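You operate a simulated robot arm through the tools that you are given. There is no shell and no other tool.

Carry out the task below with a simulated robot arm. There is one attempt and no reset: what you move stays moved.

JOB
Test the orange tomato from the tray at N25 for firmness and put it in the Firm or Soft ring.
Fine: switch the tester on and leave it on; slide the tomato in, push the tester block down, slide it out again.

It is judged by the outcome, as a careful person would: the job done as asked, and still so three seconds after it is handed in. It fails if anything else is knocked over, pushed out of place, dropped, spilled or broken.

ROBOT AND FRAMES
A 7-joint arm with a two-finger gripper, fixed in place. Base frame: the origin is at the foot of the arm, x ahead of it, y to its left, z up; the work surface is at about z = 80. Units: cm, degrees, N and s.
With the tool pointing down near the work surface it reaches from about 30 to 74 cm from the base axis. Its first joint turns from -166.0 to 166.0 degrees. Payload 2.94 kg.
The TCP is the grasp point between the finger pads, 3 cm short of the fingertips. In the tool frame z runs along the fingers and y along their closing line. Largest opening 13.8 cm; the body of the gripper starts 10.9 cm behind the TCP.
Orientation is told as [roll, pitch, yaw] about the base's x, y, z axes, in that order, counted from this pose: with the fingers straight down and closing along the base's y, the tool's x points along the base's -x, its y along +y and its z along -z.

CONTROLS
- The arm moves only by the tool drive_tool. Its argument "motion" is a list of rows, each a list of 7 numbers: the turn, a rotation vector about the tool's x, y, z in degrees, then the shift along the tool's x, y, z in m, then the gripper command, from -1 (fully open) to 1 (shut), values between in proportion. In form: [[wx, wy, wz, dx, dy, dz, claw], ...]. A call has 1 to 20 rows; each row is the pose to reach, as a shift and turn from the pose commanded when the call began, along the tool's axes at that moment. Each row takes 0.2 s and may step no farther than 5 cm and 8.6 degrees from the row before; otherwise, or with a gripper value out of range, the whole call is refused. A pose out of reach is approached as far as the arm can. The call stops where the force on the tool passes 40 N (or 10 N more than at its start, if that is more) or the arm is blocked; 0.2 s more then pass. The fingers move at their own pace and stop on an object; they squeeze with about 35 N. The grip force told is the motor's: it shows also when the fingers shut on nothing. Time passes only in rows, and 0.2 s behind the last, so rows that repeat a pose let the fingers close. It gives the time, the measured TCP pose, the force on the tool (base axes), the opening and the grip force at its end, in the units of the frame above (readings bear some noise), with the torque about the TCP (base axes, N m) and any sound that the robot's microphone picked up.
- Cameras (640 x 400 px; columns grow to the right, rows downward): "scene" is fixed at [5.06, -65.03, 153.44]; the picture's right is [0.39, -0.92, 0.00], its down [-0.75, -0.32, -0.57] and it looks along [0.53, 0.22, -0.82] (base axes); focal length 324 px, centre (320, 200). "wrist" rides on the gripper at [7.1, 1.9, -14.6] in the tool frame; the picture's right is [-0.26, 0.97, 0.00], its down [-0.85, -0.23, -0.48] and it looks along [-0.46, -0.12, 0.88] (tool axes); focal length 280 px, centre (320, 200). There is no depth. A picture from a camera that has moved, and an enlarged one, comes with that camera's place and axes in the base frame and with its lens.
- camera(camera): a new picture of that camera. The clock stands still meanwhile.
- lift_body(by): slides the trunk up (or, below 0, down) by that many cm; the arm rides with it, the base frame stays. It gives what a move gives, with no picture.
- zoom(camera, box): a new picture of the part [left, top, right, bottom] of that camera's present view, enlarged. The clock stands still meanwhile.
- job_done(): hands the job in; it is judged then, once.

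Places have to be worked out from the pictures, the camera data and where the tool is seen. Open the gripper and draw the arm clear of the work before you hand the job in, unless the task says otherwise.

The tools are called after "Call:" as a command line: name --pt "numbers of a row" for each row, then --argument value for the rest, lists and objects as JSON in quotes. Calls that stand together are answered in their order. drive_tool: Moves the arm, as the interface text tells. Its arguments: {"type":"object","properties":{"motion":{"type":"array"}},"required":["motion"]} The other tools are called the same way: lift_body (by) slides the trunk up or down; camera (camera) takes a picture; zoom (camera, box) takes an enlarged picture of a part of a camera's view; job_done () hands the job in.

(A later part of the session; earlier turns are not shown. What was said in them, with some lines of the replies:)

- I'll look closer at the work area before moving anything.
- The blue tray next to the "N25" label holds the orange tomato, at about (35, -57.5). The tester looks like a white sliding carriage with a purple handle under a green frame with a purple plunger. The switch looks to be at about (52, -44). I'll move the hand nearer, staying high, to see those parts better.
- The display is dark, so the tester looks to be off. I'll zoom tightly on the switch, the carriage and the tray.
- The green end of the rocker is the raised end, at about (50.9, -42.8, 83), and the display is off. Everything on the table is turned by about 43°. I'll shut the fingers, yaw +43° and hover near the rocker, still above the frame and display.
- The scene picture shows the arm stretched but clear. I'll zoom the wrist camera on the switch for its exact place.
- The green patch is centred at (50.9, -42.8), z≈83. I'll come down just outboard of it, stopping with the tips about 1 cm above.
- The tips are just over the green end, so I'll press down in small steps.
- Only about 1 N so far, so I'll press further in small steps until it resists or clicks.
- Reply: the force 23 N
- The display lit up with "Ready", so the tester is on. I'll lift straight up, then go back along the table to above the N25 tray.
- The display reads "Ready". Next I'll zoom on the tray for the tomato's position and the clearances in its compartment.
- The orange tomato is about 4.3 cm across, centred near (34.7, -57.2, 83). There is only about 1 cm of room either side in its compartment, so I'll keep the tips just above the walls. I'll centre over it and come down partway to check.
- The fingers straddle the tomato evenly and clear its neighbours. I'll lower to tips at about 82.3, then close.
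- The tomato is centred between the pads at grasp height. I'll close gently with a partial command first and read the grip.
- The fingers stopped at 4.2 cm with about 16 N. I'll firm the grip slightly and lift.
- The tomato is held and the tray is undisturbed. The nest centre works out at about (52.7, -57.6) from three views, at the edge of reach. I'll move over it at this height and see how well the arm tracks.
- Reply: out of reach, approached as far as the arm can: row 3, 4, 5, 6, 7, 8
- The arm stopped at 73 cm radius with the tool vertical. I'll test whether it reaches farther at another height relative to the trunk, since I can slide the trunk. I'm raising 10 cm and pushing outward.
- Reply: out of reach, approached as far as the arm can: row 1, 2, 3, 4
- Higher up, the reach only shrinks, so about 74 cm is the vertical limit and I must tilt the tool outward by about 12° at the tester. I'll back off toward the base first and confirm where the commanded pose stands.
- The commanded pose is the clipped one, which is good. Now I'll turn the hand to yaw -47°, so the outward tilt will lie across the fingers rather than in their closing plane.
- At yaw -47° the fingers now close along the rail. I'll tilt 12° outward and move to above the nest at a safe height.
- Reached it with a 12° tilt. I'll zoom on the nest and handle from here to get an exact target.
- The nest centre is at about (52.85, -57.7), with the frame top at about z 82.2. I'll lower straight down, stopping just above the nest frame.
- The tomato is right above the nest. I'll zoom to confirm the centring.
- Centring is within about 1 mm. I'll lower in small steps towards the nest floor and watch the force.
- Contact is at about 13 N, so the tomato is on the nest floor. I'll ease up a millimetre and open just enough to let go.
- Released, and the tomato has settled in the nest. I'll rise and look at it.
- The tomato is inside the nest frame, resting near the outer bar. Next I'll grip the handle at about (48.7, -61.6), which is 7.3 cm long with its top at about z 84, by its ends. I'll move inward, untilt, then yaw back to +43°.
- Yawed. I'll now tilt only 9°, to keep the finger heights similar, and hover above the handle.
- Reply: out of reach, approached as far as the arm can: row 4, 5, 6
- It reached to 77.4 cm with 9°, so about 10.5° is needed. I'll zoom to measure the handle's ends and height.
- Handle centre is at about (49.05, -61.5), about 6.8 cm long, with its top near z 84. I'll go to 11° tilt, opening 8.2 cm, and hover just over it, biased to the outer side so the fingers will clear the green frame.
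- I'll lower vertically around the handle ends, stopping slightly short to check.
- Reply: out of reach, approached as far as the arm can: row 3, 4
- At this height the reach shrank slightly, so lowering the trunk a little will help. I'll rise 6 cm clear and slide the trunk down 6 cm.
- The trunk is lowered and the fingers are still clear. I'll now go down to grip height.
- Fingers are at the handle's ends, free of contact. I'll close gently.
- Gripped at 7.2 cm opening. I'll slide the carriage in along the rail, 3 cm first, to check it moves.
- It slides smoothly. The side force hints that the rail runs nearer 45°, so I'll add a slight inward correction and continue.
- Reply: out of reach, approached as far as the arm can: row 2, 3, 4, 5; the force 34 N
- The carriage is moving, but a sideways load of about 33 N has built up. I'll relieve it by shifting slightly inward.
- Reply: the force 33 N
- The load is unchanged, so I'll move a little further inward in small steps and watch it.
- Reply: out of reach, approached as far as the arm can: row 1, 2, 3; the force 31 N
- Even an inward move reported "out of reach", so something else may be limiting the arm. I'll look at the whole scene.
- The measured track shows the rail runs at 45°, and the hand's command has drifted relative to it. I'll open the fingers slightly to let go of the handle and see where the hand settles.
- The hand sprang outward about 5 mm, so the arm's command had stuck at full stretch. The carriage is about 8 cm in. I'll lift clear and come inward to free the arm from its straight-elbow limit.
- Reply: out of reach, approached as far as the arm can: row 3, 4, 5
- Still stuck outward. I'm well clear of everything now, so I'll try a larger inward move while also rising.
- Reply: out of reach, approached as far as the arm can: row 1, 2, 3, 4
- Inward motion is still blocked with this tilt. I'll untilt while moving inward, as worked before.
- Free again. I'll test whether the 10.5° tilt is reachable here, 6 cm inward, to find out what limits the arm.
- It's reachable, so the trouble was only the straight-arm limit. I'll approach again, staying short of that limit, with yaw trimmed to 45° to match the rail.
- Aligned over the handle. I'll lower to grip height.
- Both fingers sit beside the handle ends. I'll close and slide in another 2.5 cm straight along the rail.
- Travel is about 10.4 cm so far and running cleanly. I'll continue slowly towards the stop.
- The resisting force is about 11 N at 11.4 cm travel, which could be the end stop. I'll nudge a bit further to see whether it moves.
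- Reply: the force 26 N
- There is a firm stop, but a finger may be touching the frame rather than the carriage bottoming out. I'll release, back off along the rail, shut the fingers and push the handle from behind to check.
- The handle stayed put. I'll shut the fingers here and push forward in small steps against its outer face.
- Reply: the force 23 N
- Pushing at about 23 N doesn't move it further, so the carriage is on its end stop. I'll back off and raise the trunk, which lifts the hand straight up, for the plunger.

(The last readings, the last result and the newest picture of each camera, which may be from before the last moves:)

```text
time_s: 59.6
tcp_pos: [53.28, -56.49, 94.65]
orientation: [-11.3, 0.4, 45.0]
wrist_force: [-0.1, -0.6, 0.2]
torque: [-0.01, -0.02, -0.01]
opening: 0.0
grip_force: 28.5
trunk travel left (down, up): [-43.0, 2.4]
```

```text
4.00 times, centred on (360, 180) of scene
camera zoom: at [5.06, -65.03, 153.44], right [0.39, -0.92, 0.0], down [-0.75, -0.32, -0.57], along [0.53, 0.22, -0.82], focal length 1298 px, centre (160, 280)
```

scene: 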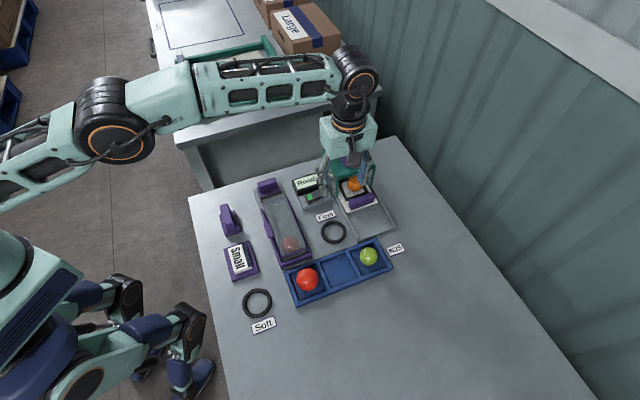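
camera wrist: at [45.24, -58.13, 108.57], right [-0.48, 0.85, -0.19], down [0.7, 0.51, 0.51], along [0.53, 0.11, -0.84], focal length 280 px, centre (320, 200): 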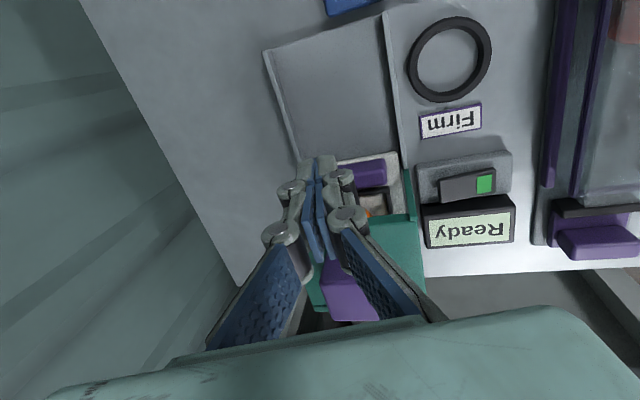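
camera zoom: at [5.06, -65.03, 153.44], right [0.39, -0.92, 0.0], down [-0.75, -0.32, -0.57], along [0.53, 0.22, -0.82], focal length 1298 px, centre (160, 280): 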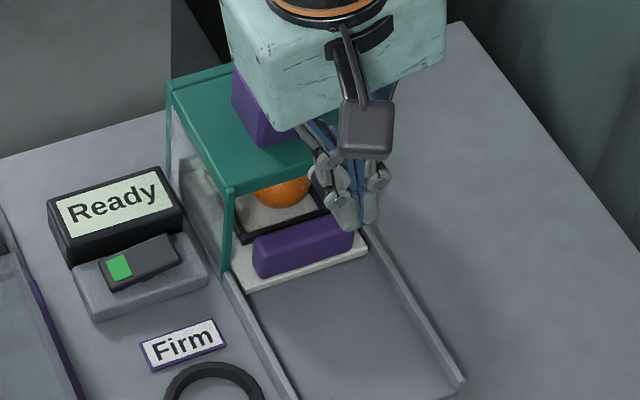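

The carriage and tomato sit in the frame. I'll pull inward and untilt to get an unobstructed look at the purple plunger block.

Call:
drive_tool --pt "-4 0 0 0.0 0.02 -0.01 1" --pt "-8 0 0 0.005 0.045 -0.03 1" --pt "-11.3 0 0 0.01 0.075 -0.05 1" --pt "-11.3 0 0 0.01 0.09 -0.07 1" --pt "-11.3 0 0 0.01 0.09 -0.07 1"

Call:
camera --camera "wrist"

Call:
zoom --camera "scene" --box '[310, 120, 400, 210]'

```text
time_s: 60.9
tcp_pos: [45.47, -49.92, 99.88]
orientation: [0.0, 0.4, 45.0]
wrist_force: [0.1, 0.4, 0.9]
torque: [0.01, -0.02, 0.01]
opening: 0.02
grip_force: 28.3
trunk travel left (down, up): [-43.0, 2.4]
```

```text
taken
camera wrist: at [39.28, -53.49, 114.46], right [-0.5, 0.87, 0.0], down [0.77, 0.44, 0.47], along [0.41, 0.23, -0.88], focal length 280 px, centre (320, 200)
```

wrist: 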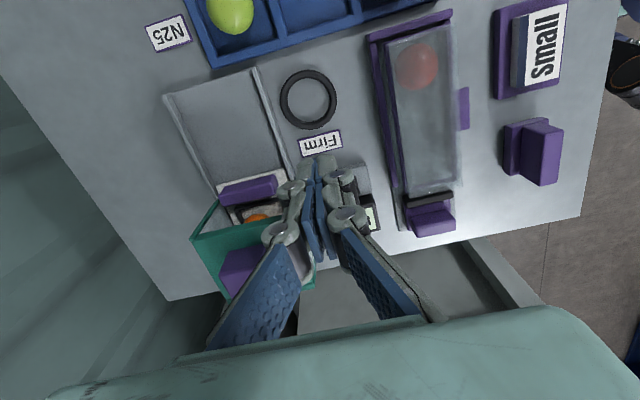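

```text
4.44 times, centred on (355, 165) of scene
camera zoom: at [5.06, -65.03, 153.44], right [0.39, -0.92, 0.0], down [-0.75, -0.32, -0.57], along [0.53, 0.22, -0.82], focal length 1442 px, centre (164, 356)
```

zoom: 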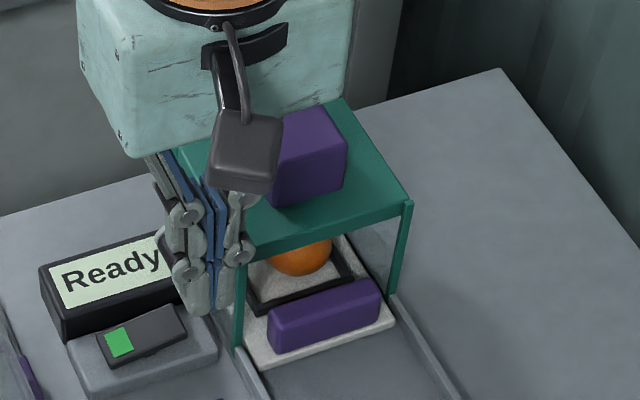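

The block is about 4 cm square, centred near (61.5, -49.5), with its top at about z 92.8. I'll move closed fingers above it with a 13° outward tilt for reach.

Call:
drive_tool --pt "3.25 0 0 -0.03 -0.01 0 1" --pt "6.5 0 0 -0.06 -0.035 0 1" --pt "9.75 0 0 -0.085 -0.065 0 1" --pt "13 0 0 -0.105 -0.09 0 1" --pt "13 0 0 -0.1162 -0.1004 0.005 1" --pt "13 0 0 -0.1162 -0.1004 0.005 1"

Call:
camera --camera "wrist"

Call:
zoom --camera "scene" --box '[310, 110, 410, 210]'

```text
time_s: 62.2
tcp_pos: [60.69, -48.78, 99.2]
orientation: [-13.1, 0.4, 45.0]
wrist_force: [-0.4, -0.2, 0.0]
torque: [0.01, 0.0, -0.01]
opening: 0.0
grip_force: 28.8
trunk travel left (down, up): [-43.0, 2.4]
```

```text
taken
camera wrist: at [52.21, -50.15, 113.08], right [-0.48, 0.85, -0.22], down [0.69, 0.52, 0.51], along [0.55, 0.1, -0.83], focal length 280 px, centre (320, 200)
```

wrist: 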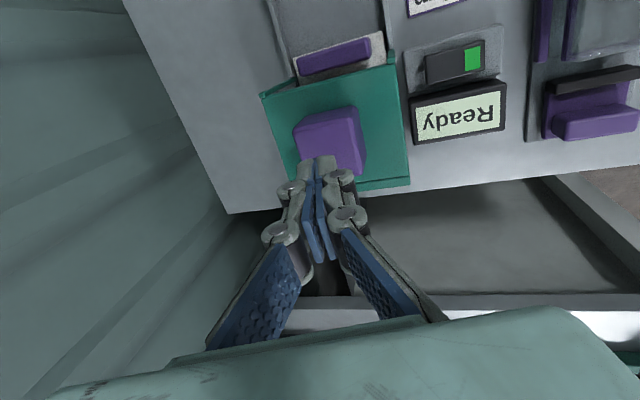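

```text
4.00 times, centred on (360, 160) of scene
camera zoom: at [5.06, -65.03, 153.44], right [0.39, -0.92, 0.0], down [-0.75, -0.32, -0.57], along [0.53, 0.22, -0.82], focal length 1298 px, centre (160, 360)
```

zoom: 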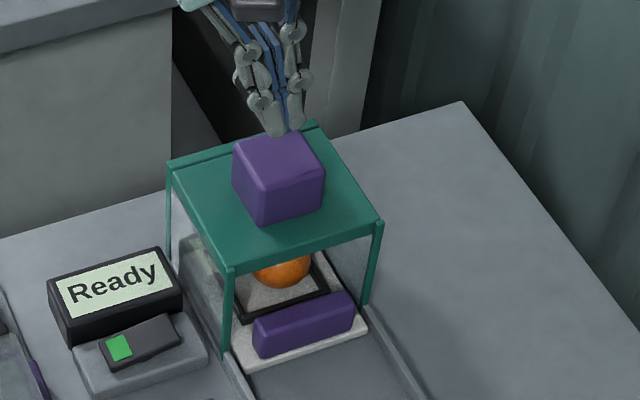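

The block's top centre is at (61.3, -49.5, 93) and the tips are almost directly over it. I'll lower to just above the top.

Call:
drive_tool --pt "0 0 0 0 0.0015 0.012 1" --pt "0 0 0 0 0.0035 0.022 1" --pt "0 0 0 0 0.0048 0.0273 1" --pt "0 0 0 0 0.0048 0.0273 1"

Call:
zoom --camera "scene" --box '[310, 110, 410, 210]'

Call:
zoom --camera "wrist" --box '[220, 60, 420, 220]'

```text
time_s: 63.2
tcp_pos: [60.86, -49.15, 96.29]
orientation: [-13.1, 0.4, 45.0]
wrist_force: [-0.5, -0.2, 1.3]
torque: [0.0, 0.03, -0.01]
opening: 0.03
grip_force: 28.8
trunk travel left (down, up): [-43.0, 2.4]
```

```text
4.00 times, centred on (360, 160) of scene
camera zoom: at [5.06, -65.03, 153.44], right [0.39, -0.92, 0.0], down [-0.75, -0.32, -0.57], along [0.53, 0.22, -0.82], focal length 1298 px, centre (160, 360)
```

zoom: 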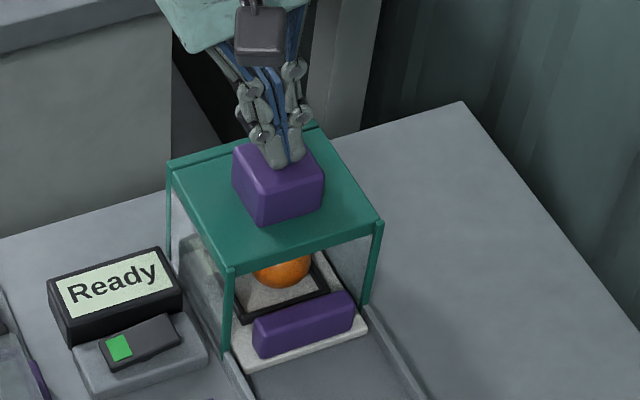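

```text
2.50 times, centred on (320, 140) of wrist
camera zoom: at [52.42, -50.37, 110.19], right [-0.48, 0.85, -0.22], down [0.69, 0.52, 0.51], along [0.55, 0.09, -0.83], focal length 701 px, centre (320, 350)
```

zoom: 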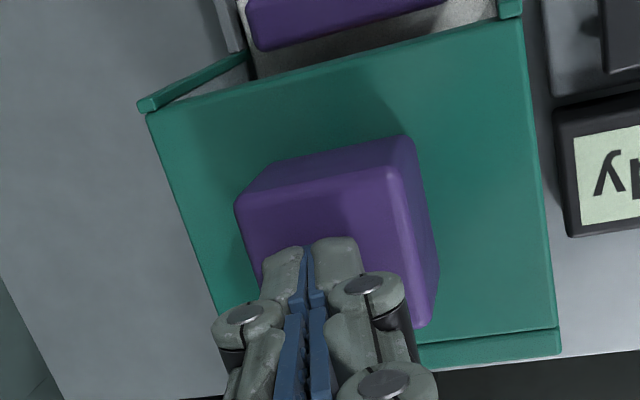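

The tips are on the block's top, near its centre. I'll press down in small steps.

Call:
drive_tool --pt "0 0 0 0 0.0009 0.0039 1" --pt "0 0 0 0 0.0018 0.0078 1" --pt "0 0 0 0 0.0027 0.0117 1" --pt "0 0 0 0 0.0036 0.0156 1" --pt "0 0 0 0 0.0045 0.0195 1"

Call:
zoom --camera "scene" --box '[290, 110, 410, 210]'

```text
time_s: 64.5
tcp_pos: [60.89, -49.03, 94.41]
orientation: [-13.1, 0.3, 45.0]
wrist_force: [-0.4, 1.2, 4.2]
torque: [0.0, 0.0, 0.02]
opening: 0.0
grip_force: 28.3
trunk travel left (down, up): [-43.0, 2.4]
```

```text
4.00 times, centred on (350, 160) of scene
camera zoom: at [5.06, -65.03, 153.44], right [0.39, -0.92, 0.0], down [-0.75, -0.32, -0.57], along [0.53, 0.22, -0.82], focal length 1298 px, centre (200, 360)
```

zoom: 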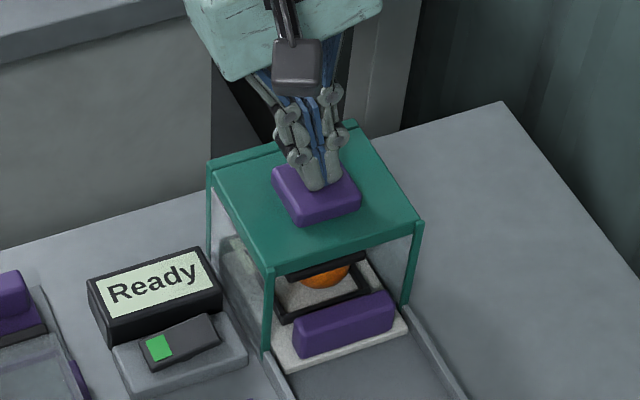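

The block is sinking with about 4 N and its pad has come down near the tomato. I'll keep pressing.

Call:
drive_tool --pt "0 0 0 0 0.0005 0.002 1" --pt "0 0 0 0 0.0009 0.0039 1" --pt "0 0 0 0 0.0014 0.006 1" --pt "0 0 0 0 0.0018 0.0078 1"

Call:
zoom --camera "scene" --box '[290, 110, 410, 210]'

```text
time_s: 65.5
tcp_pos: [60.84, -49.13, 94.22]
orientation: [-13.7, 0.3, 45.0]
wrist_force: [-2.8, 0.8, 31.2]
torque: [0.14, 0.05, -0.01]
opening: 0.02
grip_force: 28.0
trunk travel left (down, up): [-43.0, 2.4]
```

```text
4.00 times, centred on (350, 160) of scene
camera zoom: at [5.06, -65.03, 153.44], right [0.39, -0.92, 0.0], down [-0.75, -0.32, -0.57], along [0.53, 0.22, -0.82], focal length 1298 px, centre (200, 360)
```

zoom: 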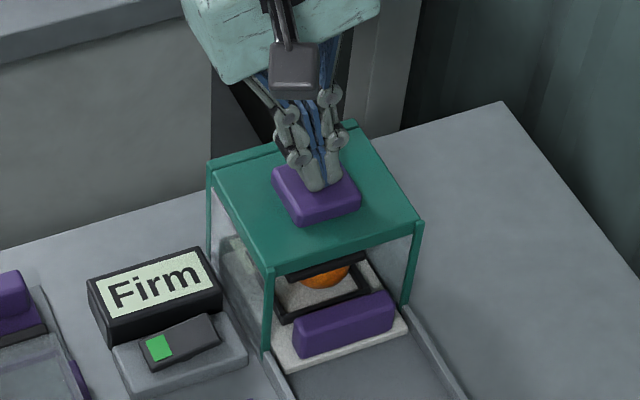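

The display reads "Firm". I'll lift off and check that the plunger returns and the reading holds.

Call:
drive_tool --pt "0 0 0 0 -0.0014 -0.006 1" --pt "0 0 0 0 -0.0045 -0.0195 1" --pt "0 0 0 0 -0.009 -0.039 1" --pt "0 0 0 0 -0.014 -0.06 1" --pt "0 0 0 0 -0.014 -0.06 1"

Call:
zoom --camera "scene" --box '[290, 110, 410, 210]'

```text
time_s: 66.7
tcp_pos: [60.86, -48.87, 99.7]
orientation: [-12.9, 0.3, 45.0]
wrist_force: [-0.9, 0.0, 0.1]
torque: [0.02, 0.02, 0.02]
opening: 0.01
grip_force: 28.3
trunk travel left (down, up): [-43.0, 2.4]
```

```text
4.00 times, centred on (350, 160) of scene
camera zoom: at [5.06, -65.03, 153.44], right [0.39, -0.92, 0.0], down [-0.75, -0.32, -0.57], along [0.53, 0.22, -0.82], focal length 1298 px, centre (200, 360)
```

zoom: 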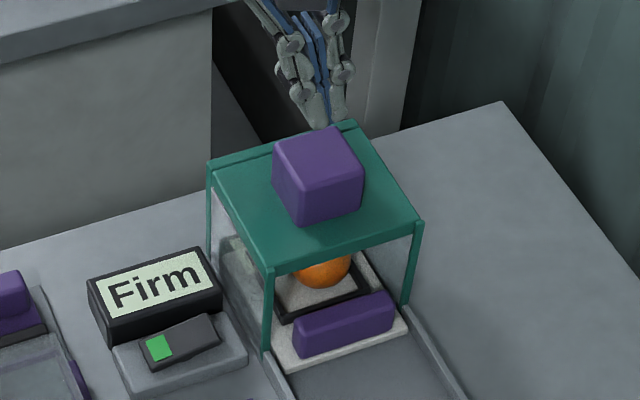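

The plunger sprang back and the reading holds "Firm". I'll go back along the rail to above the handle, open the fingers, and lower the trunk again for reach.

Call:
drive_tool --pt "0 0 0 0.02 0 0 1" --pt "-0.8 0 0 0.04 0 0 1" --pt "-1.6 0 0 0.06 0 0 0.4" --pt "-1.6 0 0 0.0692 0 0 -0.18" --pt "-1.6 0 0 0.0692 0 0 -0.18" --pt "-1.6 0 0 0.0692 0 0 -0.18" --pt "-1.6 0 0 0.0692 0 0 -0.18"

Call:
lift_body --by -9

Call:
zoom --camera "wrist" --box '[180, 90, 480, 320]'

```text
time_s: 68.2
tcp_pos: [55.91, -53.87, 99.8]
orientation: [-11.4, 0.4, 45.1]
wrist_force: [0.3, -0.2, -0.2]
torque: [-0.03, -0.02, 0.0]
opening: 8.15
grip_force: 0.0
trunk travel left (down, up): [-43.0, 2.4]
```

```text
time_s: 69.5
tcp_pos: [56.05, -53.95, 90.94]
orientation: [-11.4, 0.4, 45.0]
wrist_force: [0.6, 0.6, -0.1]
torque: [0.01, 0.01, -0.01]
opening: 8.13
grip_force: 0.0
trunk travel left (down, up): [-34.0, 11.4]
```

```text
1.74 times, centred on (330, 205) of wrist
camera zoom: at [47.77, -55.51, 104.84], right [-0.48, 0.85, -0.19], down [0.7, 0.51, 0.51], along [0.53, 0.11, -0.84], focal length 488 px, centre (303, 191)
```

zoom: 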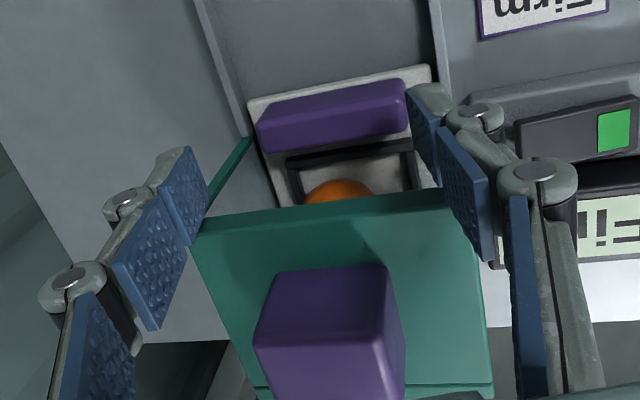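

Lined up behind the frame's front edge. I'll lower around the handle.

Call:
drive_tool --pt "0 0 0 0 0.0035 0.0135 -0.18" --pt "0 0 0 0 0.0065 0.027 -0.18" --pt "0 0 0 0 0.0095 0.039 -0.18" --pt "0 0 0 0 0.0112 0.047 -0.18" --pt "0 0 0 0 0.0126 0.0525 -0.18" --pt "0 0 0 0 0.0126 0.0525 -0.18"

Call:
zoom --camera "wrist" --box '[180, 90, 480, 320]'

Call:
zoom --camera "scene" --box '[310, 130, 410, 230]'

```text
time_s: 70.9
tcp_pos: [55.83, -53.83, 85.52]
orientation: [-11.5, 0.4, 45.1]
wrist_force: [-0.3, -0.1, -0.9]
torque: [0.03, 0.0, 0.0]
opening: 8.12
grip_force: 0.1
trunk travel left (down, up): [-34.0, 11.4]
```

```text
1.74 times, centred on (330, 205) of wrist
camera zoom: at [47.6, -55.44, 99.46], right [-0.48, 0.85, -0.19], down [0.7, 0.51, 0.51], along [0.53, 0.11, -0.84], focal length 488 px, centre (303, 191)
```

zoom: 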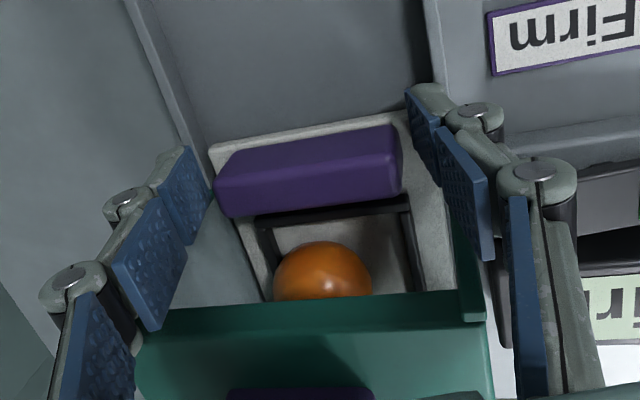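

```text
4.00 times, centred on (360, 180) of scene
camera zoom: at [5.06, -65.03, 153.44], right [0.39, -0.92, 0.0], down [-0.75, -0.32, -0.57], along [0.53, 0.22, -0.82], focal length 1298 px, centre (160, 280)
```

zoom: 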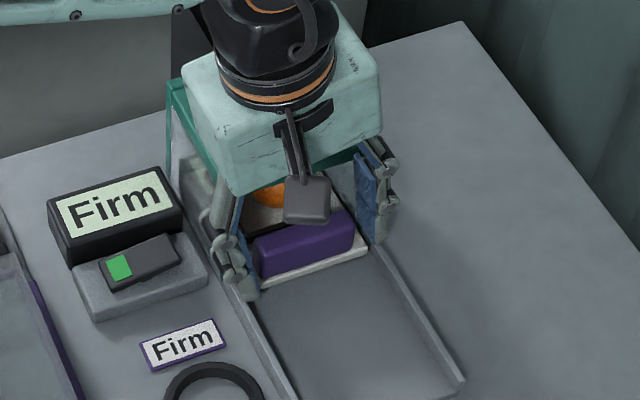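

Good position. I'll close on the handle and slide the carriage out 4 cm to start.

Call:
drive_tool --pt "0 0 0 0 0 0 0.0" --pt "0 0 0 0 0 0 0.1" --pt "0 0 0 0 0 0 0.13" --pt "0 0 0 0 0 0 0.13" --pt "0 0 0 0.006 0 0 0.13" --pt "0 0 0 0.014 0 0 0.13" --pt "0 0 0 0.022 0 0 0.13" --pt "0 0 0 0.03 0 0 0.13" --pt "0 0 0 0.04 0 0 0.13"

Call:
zoom --camera "wrist" --box '[180, 90, 480, 320]'

```text
time_s: 72.9
tcp_pos: [52.93, -56.84, 85.54]
orientation: [-11.4, 0.4, 45.0]
wrist_force: [2.8, -5.4, 3.1]
torque: [1.31, -0.11, 0.33]
opening: 7.29
grip_force: 45.0
trunk travel left (down, up): [-34.0, 11.4]
```

```text
1.74 times, centred on (330, 205) of wrist
camera zoom: at [44.67, -58.4, 99.49], right [-0.48, 0.85, -0.19], down [0.7, 0.51, 0.51], along [0.53, 0.11, -0.84], focal length 488 px, centre (303, 191)
```

zoom: 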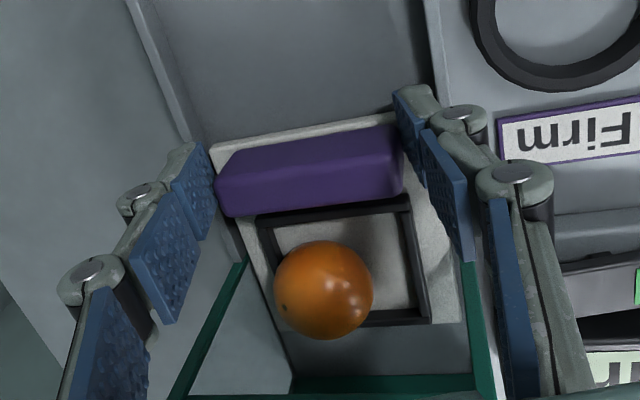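

It slides out with the tomato settled. I'll continue outward.

Call:
drive_tool --pt "0 0 0 0.01 0 0 0.13" --pt "0 0 0 0.02 0 0 0.13" --pt "0 0 0 0.03 0 0 0.13" --pt "0 0 0 0.04 0 0 0.13" --pt "0 0 0 0.05 0 0 0.13" --pt "0 0 0 0.06 0 0 0.13"

```text
time_s: 74.3
tcp_pos: [48.69, -60.98, 85.44]
orientation: [-11.4, 0.4, 45.0]
wrist_force: [2.8, -3.3, 1.4]
torque: [-0.05, -0.7, 0.04]
opening: 7.28
grip_force: 45.2
trunk travel left (down, up): [-34.0, 11.4]
```

10.1 cm out, about 1.3 cm left. I'll finish slowly.

Call:
drive_tool --pt "0 0 0 0.004 0 0 0.13" --pt "0 0 0 0.008 0 0 0.13" --pt "0 0 0 0.011 0 0 0.13" --pt "0 0 0 0.0135 0 0 0.13"

Call:
camera --camera "wrist"

Call:
zoom --camera "scene" --box '[310, 130, 420, 250]'

```text
time_s: 75.3
tcp_pos: [47.8, -61.99, 85.54]
orientation: [-11.5, 0.4, 45.0]
wrist_force: [7.4, -6.5, 3.9]
torque: [0.65, 0.49, 0.26]
opening: 7.26
grip_force: 44.9
trunk travel left (down, up): [-34.0, 11.4]
```

```text
taken
camera wrist: at [39.55, -63.52, 99.5], right [-0.48, 0.85, -0.19], down [0.7, 0.51, 0.51], along [0.53, 0.11, -0.84], focal length 280 px, centre (320, 200)
```

wrist: 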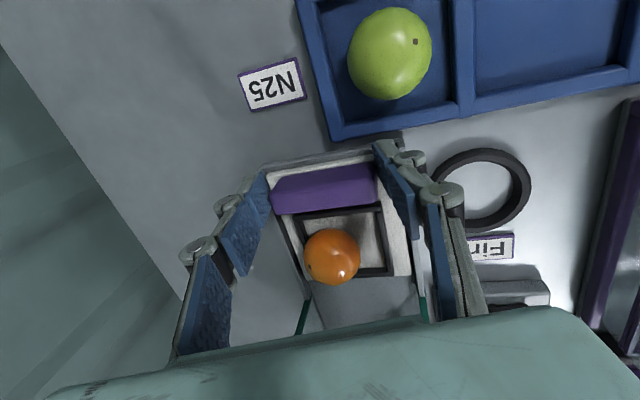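

```text
3.33 times, centred on (365, 190) of scene
camera zoom: at [5.06, -65.03, 153.44], right [0.39, -0.92, 0.0], down [-0.75, -0.32, -0.57], along [0.53, 0.22, -0.82], focal length 1082 px, centre (170, 233)
```

zoom: 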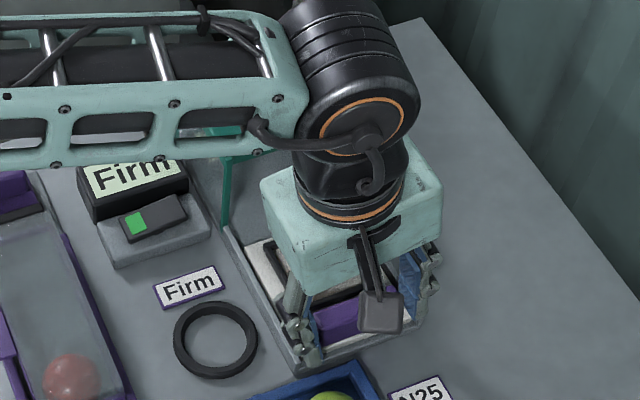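

The carriage is back out where it started. I'll let go and raise the trunk to lift the hand straight off.

Call:
drive_tool --pt "0 0 0 0 0 0 0.0" --pt "0 0 0 0 0 0 -0.1" --pt "0 0 0 0 0 0 -0.18" --pt "0 0 0 0 0 0 -0.18" --pt "0 0 0 0 0 0 -0.18"

Call:
lift_body --by 9

Call:
camera --camera "wrist"

```text
time_s: 76.5
tcp_pos: [47.71, -61.8, 85.5]
orientation: [-11.2, 0.5, 45.0]
wrist_force: [0.8, 0.1, -0.5]
torque: [0.0, 0.01, 0.0]
opening: 8.17
grip_force: 0.0
trunk travel left (down, up): [-34.0, 11.4]
```

```text
time_s: 77.8
tcp_pos: [47.66, -61.93, 94.6]
orientation: [-11.4, 0.5, 44.9]
wrist_force: [-0.1, 0.0, -0.2]
torque: [0.01, 0.02, 0.0]
opening: 8.14
grip_force: 0.2
trunk travel left (down, up): [-43.0, 2.4]
```

```text
taken
camera wrist: at [39.52, -63.48, 108.51], right [-0.48, 0.85, -0.19], down [0.7, 0.51, 0.51], along [0.53, 0.11, -0.84], focal length 280 px, centre (320, 200)
```

wrist: 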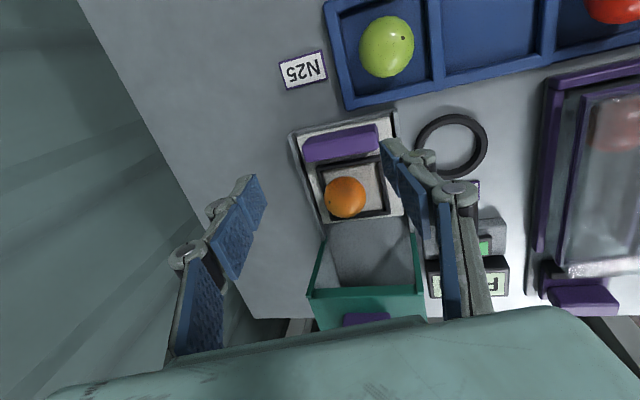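

Clear. I'll move inward, untilt, then yaw to -45° to pick the tomato up again.

Call:
drive_tool --pt "-4 0 0 0.0 0.02 -0.01 0.16" --pt "-8 0 0 -0.01 0.045 -0.03 0.16" --pt "-11.4 0 0 -0.03 0.075 -0.05 0.16" --pt "-11.4 0 0 -0.05 0.095 -0.07 0.16" --pt "-11.4 0 0 -0.05 0.095 -0.07 0.16"

Call:
drive_tool --pt "0 0 8.2 0 0 0 0.16" --pt "0 0 16.4 0 0 0 0.16" --pt "0 0 24.6 0 0 0 0.16" --pt "0 0 32.8 0 0 0 0.16" --pt "0 0 41 0 0 0 0.16" --pt "0 0 49.2 0 0 0 0.16" --pt "0 0 57.4 0 0 0 0.16" --pt "0 0 65.6 0 0 0 0.16" --pt "0 0 73.8 0 0 0 0.16" --pt "0 0 82 0 0 0 0.16" --pt "0 0 90 0 0 0 0.16" --pt "0 0 90 0 0 0 0.16"

Call:
camera --camera "wrist"

Call:
zoom --camera "scene" --box '[300, 140, 420, 250]'

```text
time_s: 79.0
tcp_pos: [43.71, -50.53, 99.71]
orientation: [0.1, 0.4, 45.0]
wrist_force: [-0.5, -0.3, 0.5]
torque: [0.0, -0.03, 0.01]
opening: 5.79
grip_force: 0.1
trunk travel left (down, up): [-43.0, 2.4]
```

```text
time_s: 81.5
tcp_pos: [43.72, -50.92, 99.57]
orientation: [-0.4, -0.1, -45.1]
wrist_force: [0.3, 0.5, -0.2]
torque: [-0.01, -0.02, 0.0]
opening: 5.81
grip_force: 0.2
trunk travel left (down, up): [-43.0, 2.4]
```

```text
taken
camera wrist: at [40.25, -44.38, 114.11], right [0.87, 0.5, -0.01], down [0.44, -0.76, 0.48], along [0.23, -0.42, -0.88], focal length 280 px, centre (320, 200)
```

wrist: 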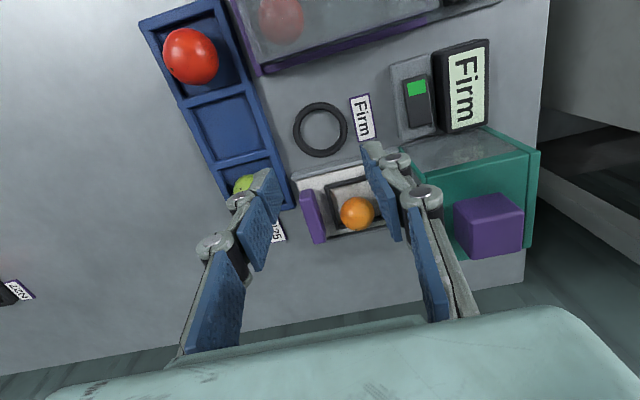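

```text
3.64 times, centred on (360, 195) of scene
camera zoom: at [5.06, -65.03, 153.44], right [0.39, -0.92, 0.0], down [-0.75, -0.32, -0.57], along [0.53, 0.22, -0.82], focal length 1180 px, centre (174, 218)
```

zoom: 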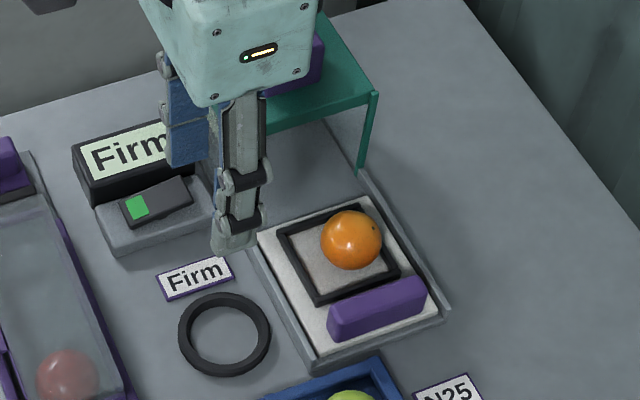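

The tomato sits at about (53.4, -58.25, 83.5) in the nest. I'll lower the trunk 3 cm, then approach with a 15° outward tilt and a 5.4 cm opening.

Call:
lift_body --by -3

Call:
drive_tool --pt "0 -4 0 -0.025 0.004 0.0 0.217" --pt "0 -8 0 -0.05 0.008 0.01 0.217" --pt "0 -12 0 -0.075 0.012 0.02 0.217" --pt "0 -15 0 -0.1 0.0168 0.03 0.217" --pt "0 -15 0 -0.1135 0.0168 0.036 0.217" --pt "0 -15 0 -0.1135 0.0168 0.036 0.217"

Call:
camera --camera "wrist"

```text
time_s: 82.3
tcp_pos: [43.86, -50.81, 96.47]
orientation: [-0.3, 0.0, -45.0]
wrist_force: [-0.1, -0.1, 1.0]
torque: [-0.02, 0.03, 0.02]
opening: 5.8
grip_force: 0.1
trunk travel left (down, up): [-40.0, 5.4]
```

```text
time_s: 83.7
tcp_pos: [52.89, -57.75, 92.84]
orientation: [-0.3, -15.0, -44.8]
wrist_force: [0.1, 0.2, -0.2]
torque: [0.03, -0.01, 0.03]
opening: 5.39
grip_force: 0.1
trunk travel left (down, up): [-40.0, 5.4]
```

```text
taken
camera wrist: at [46.9, -48.87, 105.2], right [0.86, 0.5, 0.06], down [0.33, -0.65, 0.68], along [0.38, -0.57, -0.73], focal length 280 px, centre (320, 200)
```

wrist: 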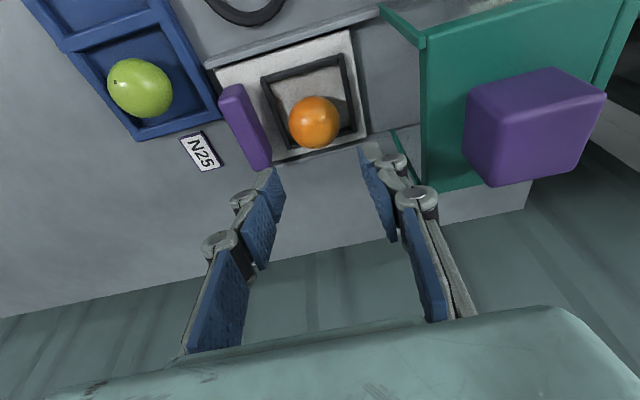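

The tomato is directly below the fingers along the vertical. I'll lower most of the way.

Call:
drive_tool --pt "0 0 0 0.0052 0.0005 0.0193 0.217" --pt "0 0 0 0.0104 0.0009 0.0386 0.217" --pt "0 0 0 0.0137 0.0009 0.0512 0.217" --pt "0 0 0 0.0137 0.0009 0.0512 0.217"

Call:
zoom --camera "wrist" --box '[200, 60, 420, 240]'

```text
time_s: 84.7
tcp_pos: [52.91, -57.7, 87.51]
orientation: [-0.5, -15.0, -44.8]
wrist_force: [-0.1, 0.2, -0.6]
torque: [-0.01, -0.02, 0.04]
opening: 5.4
grip_force: 0.1
trunk travel left (down, up): [-40.0, 5.4]
```

```text
2.22 times, centred on (310, 150) of wrist
camera zoom: at [46.94, -48.79, 99.79], right [0.86, 0.5, 0.06], down [0.33, -0.65, 0.68], along [0.38, -0.57, -0.73], focal length 623 px, centre (342, 311)
```

zoom: 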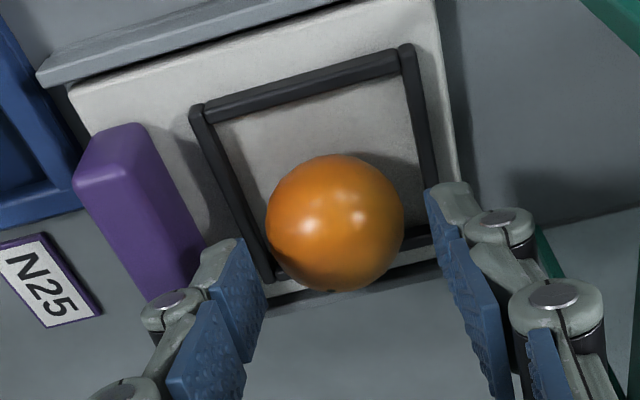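

Well centred. I'll lower the last 1.4 cm and close with the same gentle grip as before.

Call:
drive_tool --pt "0 0 0 0.0016 0 0.0058 0.217" --pt "0 0 0 0.003 0 0.0111 0.217" --pt "0 0 0 0.0037 0 0.0138 0.217" --pt "0 0 0 0.0037 0 0.0138 0.217" --pt "0 0 0 0.0037 0 0.0138 0.35" --pt "0 0 0 0.0037 0 0.0138 0.45" --pt "0 0 0 0.0037 0 0.0138 0.52" --pt "0 0 0 0.0037 0 0.0138 0.52"

Call:
zoom --camera "wrist" --box '[200, 60, 420, 240]'

```text
time_s: 86.5
tcp_pos: [52.85, -57.85, 86.2]
orientation: [-0.4, -15.0, -44.9]
wrist_force: [0.9, -0.2, 0.3]
torque: [-0.01, -0.01, 0.0]
opening: 4.2
grip_force: 16.2
trunk travel left (down, up): [-40.0, 5.4]
```

```text
2.22 times, centred on (310, 150) of wrist
camera zoom: at [46.94, -48.78, 98.43], right [0.86, 0.5, 0.06], down [0.33, -0.65, 0.68], along [0.38, -0.57, -0.73], focal length 623 px, centre (342, 311)
```

zoom: 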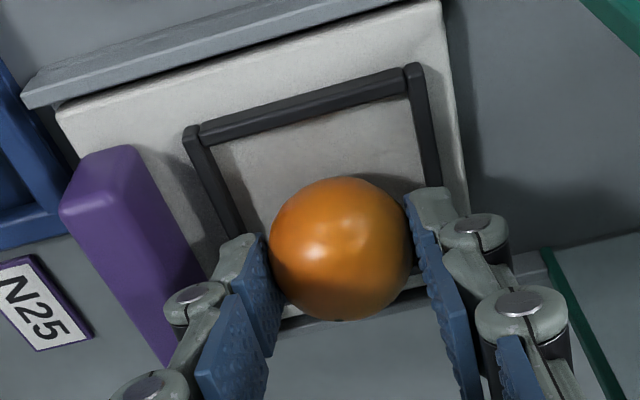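

Held at 4.2 cm. I'll lift straight up.

Call:
drive_tool --pt "0 0 0 -0.0013 0 -0.0048 0.52" --pt "0 0 0 -0.0052 0 -0.0193 0.52" --pt "0 0 0 -0.0104 0 -0.0386 0.52" --pt "0 0 0 -0.0181 0 -0.0676 0.52" --pt "0 0 0 -0.0259 0 -0.0966 0.52" --pt "0 0 0 -0.0259 0 -0.0966 0.52"

Call:
camera --camera "wrist"

```text
time_s: 87.9
tcp_pos: [53.06, -57.57, 96.08]
orientation: [-0.4, -14.9, -44.9]
wrist_force: [-0.3, 0.2, 0.2]
torque: [0.0, -0.02, 0.03]
opening: 4.25
grip_force: 16.1
trunk travel left (down, up): [-40.0, 5.4]
```

```text
taken
camera wrist: at [47.03, -48.69, 108.32], right [0.86, 0.5, 0.06], down [0.33, -0.65, 0.68], along [0.38, -0.57, -0.73], focal length 280 px, centre (320, 200)
```

wrist: 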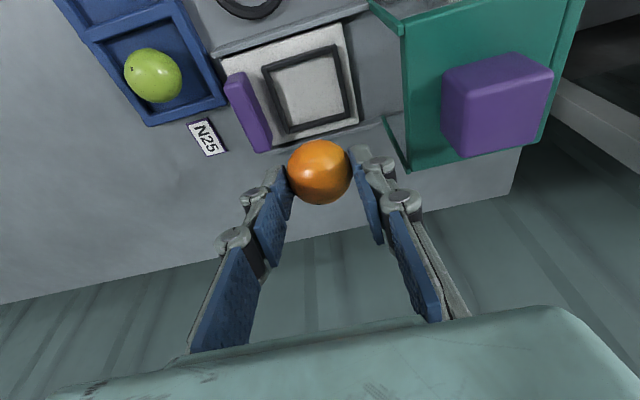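

The nest is empty and the tomato is held. The Firm ring centre works out at about (44.3, -52.1). I'll move above it while untilting.

Call:
drive_tool --pt "0 3.7 0 0.026 -0.006 0.0 0.52" --pt "0 7.4 0 0.053 -0.0115 0.001 0.52" --pt "0 11.1 0 0.08 -0.017 0.002 0.52" --pt "0 14.9 0 0.105 -0.0231 0.0031 0.52" --pt "0 14.9 0 0.105 -0.0231 0.0031 0.52" --pt "0 14.9 0 0.105 -0.0231 0.0031 0.52"

Call:
camera --camera "wrist"

Call:
zoom --camera "scene" --box '[290, 170, 410, 270]'

```text
time_s: 89.3
tcp_pos: [44.16, -52.15, 93.21]
orientation: [-0.4, 0.0, -45.1]
wrist_force: [-0.9, -0.6, 0.0]
torque: [0.0, 0.0, 0.01]
opening: 4.22
grip_force: 15.9
trunk travel left (down, up): [-40.0, 5.4]
```

```text
taken
camera wrist: at [40.66, -45.69, 107.72], right [0.87, 0.5, -0.01], down [0.44, -0.76, 0.48], along [0.23, -0.42, -0.88], focal length 280 px, centre (320, 200)
```

wrist: 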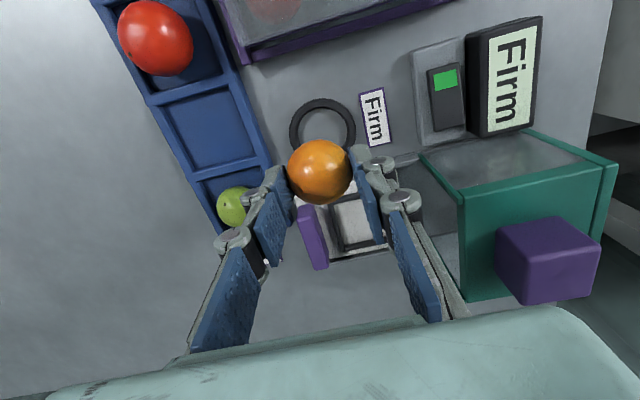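

```text
4.00 times, centred on (350, 220) of scene
camera zoom: at [5.06, -65.03, 153.44], right [0.39, -0.92, 0.0], down [-0.75, -0.32, -0.57], along [0.53, 0.22, -0.82], focal length 1298 px, centre (200, 120)
```

zoom: 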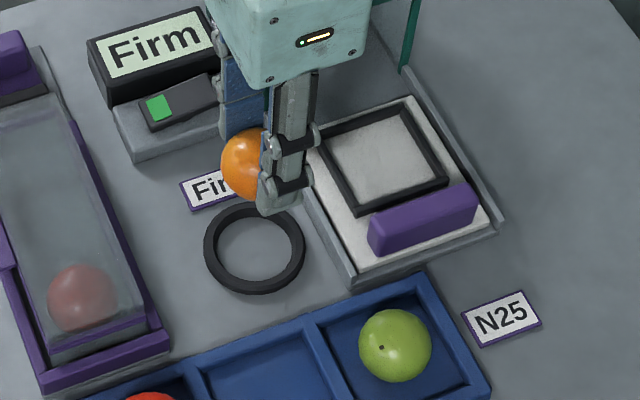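

The tomato hangs almost over the ring centre at (44.36, -52.1). I'll make a small correction and lower close to the surface.

Call:
drive_tool --pt "0 0 0 -0.0015 0.001 0.02 0.52" --pt "0 0 0 -0.0015 0.001 0.045 0.52" --pt "0 0 0 -0.0015 0.001 0.065 0.52" --pt "0 0 0 -0.0015 0.001 0.076 0.52" --pt "0 0 0 -0.0015 0.001 0.076 0.52"

Call:
camera --camera "wrist"

Call:
zoom --camera "scene" --box '[290, 190, 390, 270]'

```text
time_s: 90.5
tcp_pos: [44.52, -52.27, 85.39]
orientation: [-0.4, -0.1, -45.0]
wrist_force: [-0.3, -0.6, -0.1]
torque: [-0.01, 0.06, 0.02]
opening: 4.2
grip_force: 15.9
trunk travel left (down, up): [-40.0, 5.4]
```

```text
taken
camera wrist: at [40.95, -45.75, 100.05], right [0.87, 0.5, -0.01], down [0.44, -0.76, 0.48], along [0.23, -0.42, -0.88], focal length 280 px, centre (320, 200)
```

wrist: 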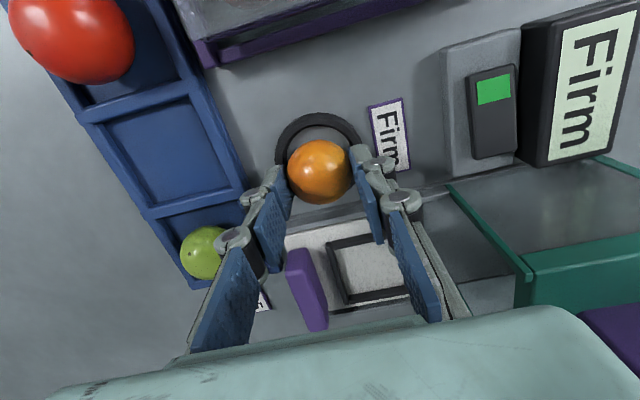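

```text
5.00 times, centred on (340, 230) of scene
camera zoom: at [5.06, -65.03, 153.44], right [0.39, -0.92, 0.0], down [-0.75, -0.32, -0.57], along [0.53, 0.22, -0.82], focal length 1622 px, centre (220, 50)
```

zoom: 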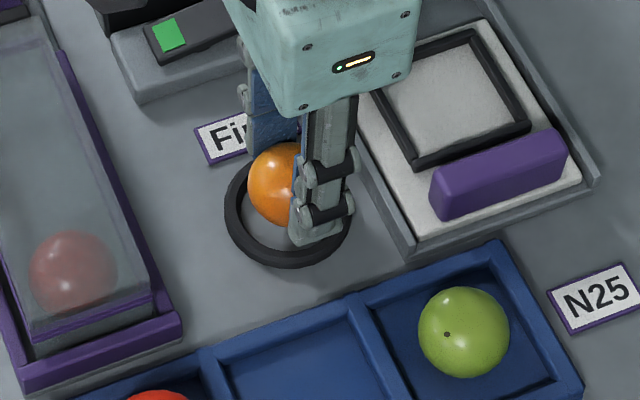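

Tomato and ring centres agree within about 2 mm. I'll lower gently to the table, watching the force.

Call:
drive_tool --pt "0 0 0 0.0014 0 0.003 0.52" --pt "0 0 0 0.0014 0 0.006 0.52" --pt "0 0 0 0.0014 0 0.008 0.52" --pt "0 0 0 0.0014 0 0.0095 0.52" --pt "0 0 0 0.0014 0 0.0095 0.52"

Call:
zoom --camera "scene" --box '[290, 190, 390, 270]'

```text
time_s: 91.7
tcp_pos: [44.36, -52.19, 84.62]
orientation: [-0.3, -0.1, -44.9]
wrist_force: [-0.4, -0.1, 0.5]
torque: [0.02, -0.02, -0.03]
opening: 4.19
grip_force: 16.4
trunk travel left (down, up): [-40.0, 5.4]
```

```text
5.00 times, centred on (340, 230) of scene
camera zoom: at [5.06, -65.03, 153.44], right [0.39, -0.92, 0.0], down [-0.75, -0.32, -0.57], along [0.53, 0.22, -0.82], focal length 1622 px, centre (220, 50)
```

zoom: 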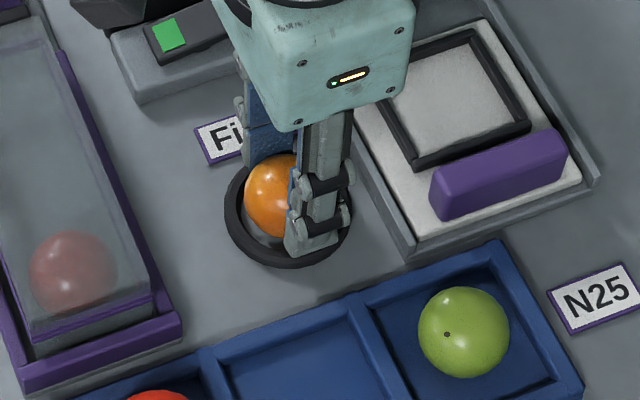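

No contact yet, so I'll keep going down in 1.5 mm steps.

Call:
drive_tool --pt "0 0 0 0 0 0.0015 0.52" --pt "0 0 0 0 0 0.003 0.52" --pt "0 0 0 0 0 0.0045 0.52" --pt "0 0 0 0 0 0.0045 0.52"

```text
time_s: 92.7
tcp_pos: [44.2, -52.32, 84.37]
orientation: [-0.4, -0.4, -45.0]
wrist_force: [-0.4, -0.6, 12.8]
torque: [-0.08, 0.02, -0.02]
opening: 4.23
grip_force: 16.2
trunk travel left (down, up): [-40.0, 5.4]
```

Contact at about 13 N: the tomato is on the table inside the ring. I'll ease up a little and open.

Call:
drive_tool --pt "0 0 0 0 0 -0.002 0.52" --pt "0 0 0 0 0 -0.002 0.42" --pt "0 0 0 0 0 -0.002 0.3" --pt "0 0 0 0 0 -0.002 0.18" --pt "0 0 0 0 0 -0.002 0.1" --pt "0 0 0 0 0 -0.002 0.1"

Call:
camera --camera "wrist"

Call:
zoom --camera "scene" --box '[290, 190, 390, 270]'

```text
time_s: 94.1
tcp_pos: [44.29, -52.14, 84.35]
orientation: [-0.4, 0.0, -45.1]
wrist_force: [0.5, -0.2, 0.5]
torque: [0.01, 0.02, 0.03]
opening: 6.22
grip_force: 0.0
trunk travel left (down, up): [-40.0, 5.4]
```

```text
taken
camera wrist: at [40.8, -45.67, 98.99], right [0.87, 0.5, -0.01], down [0.44, -0.76, 0.48], along [0.23, -0.42, -0.88], focal length 280 px, centre (320, 200)
```

wrist: 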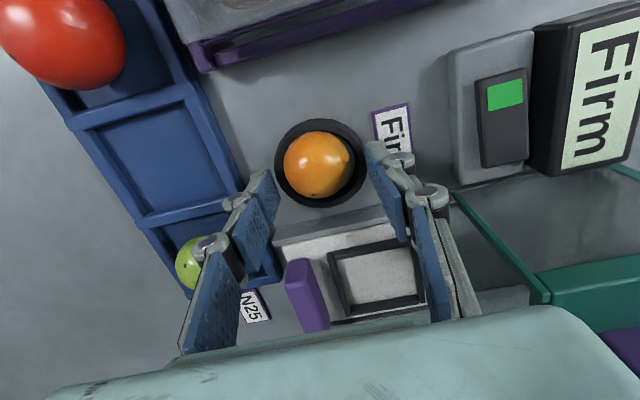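

```text
5.00 times, centred on (340, 230) of scene
camera zoom: at [5.06, -65.03, 153.44], right [0.39, -0.92, 0.0], down [-0.75, -0.32, -0.57], along [0.53, 0.22, -0.82], focal length 1622 px, centre (220, 50)
```

zoom: 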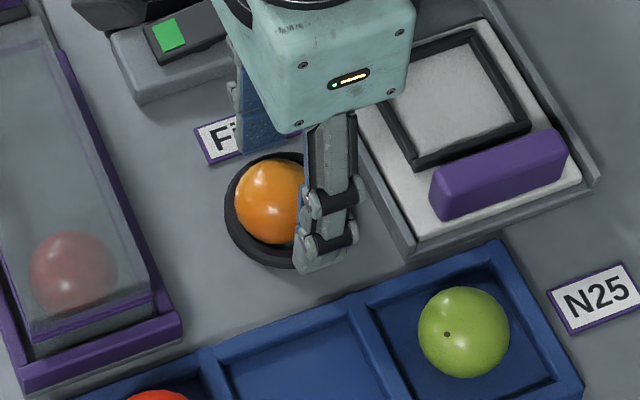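

The tomato rests inside the Firm ring. I'll rise straight up and draw the arm clear, opening the gripper once I'm high.

Call:
drive_tool --pt "0 0 0 0 0 -0.02 0.1" --pt "0 0 0 0 0 -0.05 0.1" --pt "0 0 0 0 0 -0.09 0.1" --pt "0 0 0 0 0 -0.13 0.1" --pt "0 0 0 0.03 0 -0.16 -0.3" --pt "0 0 0 0.07 0 -0.19 -1" --pt "0 0 0 0.11 0 -0.21 -1" --pt "0 0 0 0.15 0 -0.22 -1" --pt "0 0 0 0.15 0 -0.22 -1"

Call:
camera --camera "scene"

Call:
zoom --camera "scene" --box '[200, 130, 420, 340]'

Call:
camera --camera "wrist"

```text
time_s: 96.1
tcp_pos: [33.57, -41.6, 106.58]
orientation: [-0.5, -0.1, -45.0]
wrist_force: [-0.2, -0.9, 0.5]
torque: [0.0, 0.01, 0.0]
opening: 13.77
grip_force: 0.0
trunk travel left (down, up): [-40.0, 5.4]
```

```text
taken
```

scene: 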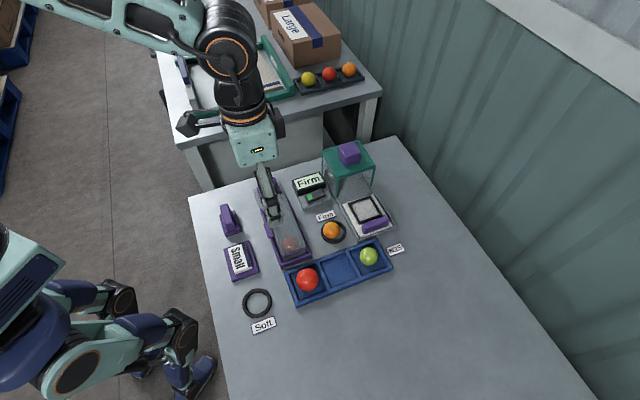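

```text
1.90 times, centred on (310, 235) of scene
camera zoom: at [5.06, -65.03, 153.44], right [0.39, -0.92, 0.0], down [-0.75, -0.32, -0.57], along [0.53, 0.22, -0.82], focal length 618 px, centre (339, 133)
```

zoom: 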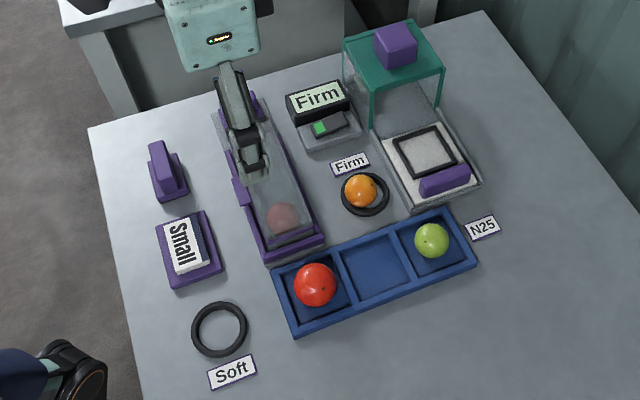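

```text
taken
camera wrist: at [30.09, -35.21, 121.15], right [0.87, 0.5, -0.01], down [0.44, -0.76, 0.48], along [0.23, -0.42, -0.88], focal length 280 px, centre (320, 200)
```

wrist: 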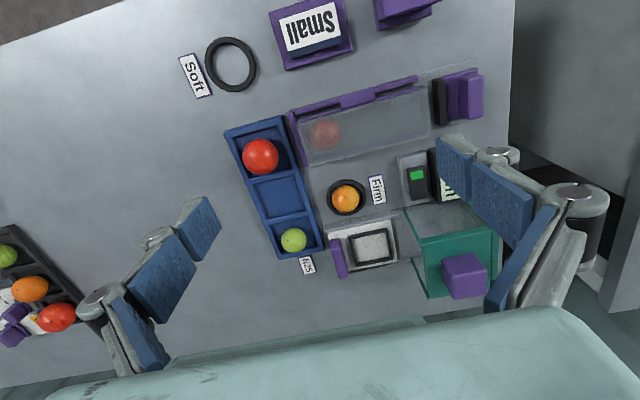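

Everything looks in place. One last close look at the tomato in the ring before handing in.

Call:
zoom --camera "scene" --box '[300, 200, 370, 260]'

Call:
zoom --camera "wrist" --box '[300, 150, 410, 240]'

```text
6.67 times, centred on (335, 230) of scene
camera zoom: at [5.06, -65.03, 153.44], right [0.39, -0.92, 0.0], down [-0.75, -0.32, -0.57], along [0.53, 0.22, -0.82], focal length 2163 px, centre (220, 0)
```

zoom: 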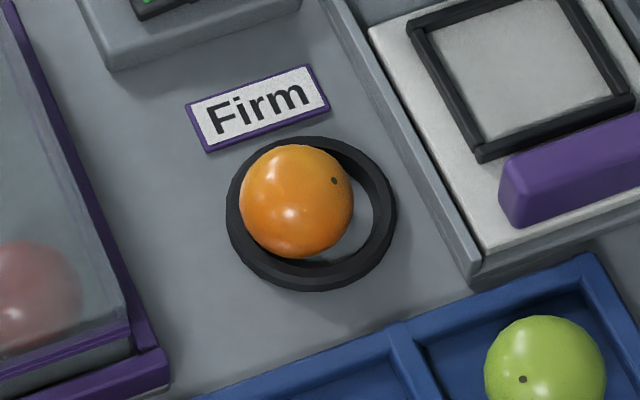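

```text
4.44 times, centred on (355, 195) of wrist
camera zoom: at [30.09, -35.21, 121.15], right [0.87, 0.5, -0.01], down [0.44, -0.76, 0.48], along [0.23, -0.42, -0.88], focal length 1246 px, centre (164, 222)
```

zoom: 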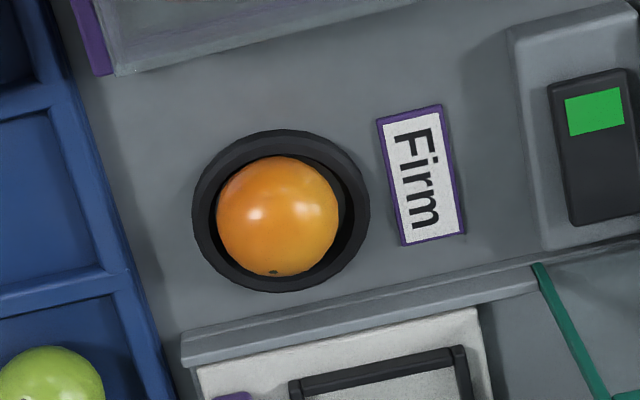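

The tomato lies inside the Firm ring, the tester is still on and showing "Firm", and the carriage is out. The gripper is open and the arm is clear, so I'm handing the job in.

Call:
job_done

```text
The job is handed in.
```

The orange tomato from the N25 tray tested **Firm**, and it now sits inside the Firm ring.

- **Tester:** it is switched on and its display still reads "Firm". The plunger block has sprung back up, and the empty carriage is slid out to where it started.
- **Sliding in:** I had to let go of the carriage and grip it again partway because the arm reached full stretch. It then slid in until it stopped.
- **Everything else:** the last pictures show the other tomatoes, the trays and the rest of the table where they were.
- **Arm:** the gripper is open and drawn clear above the table.
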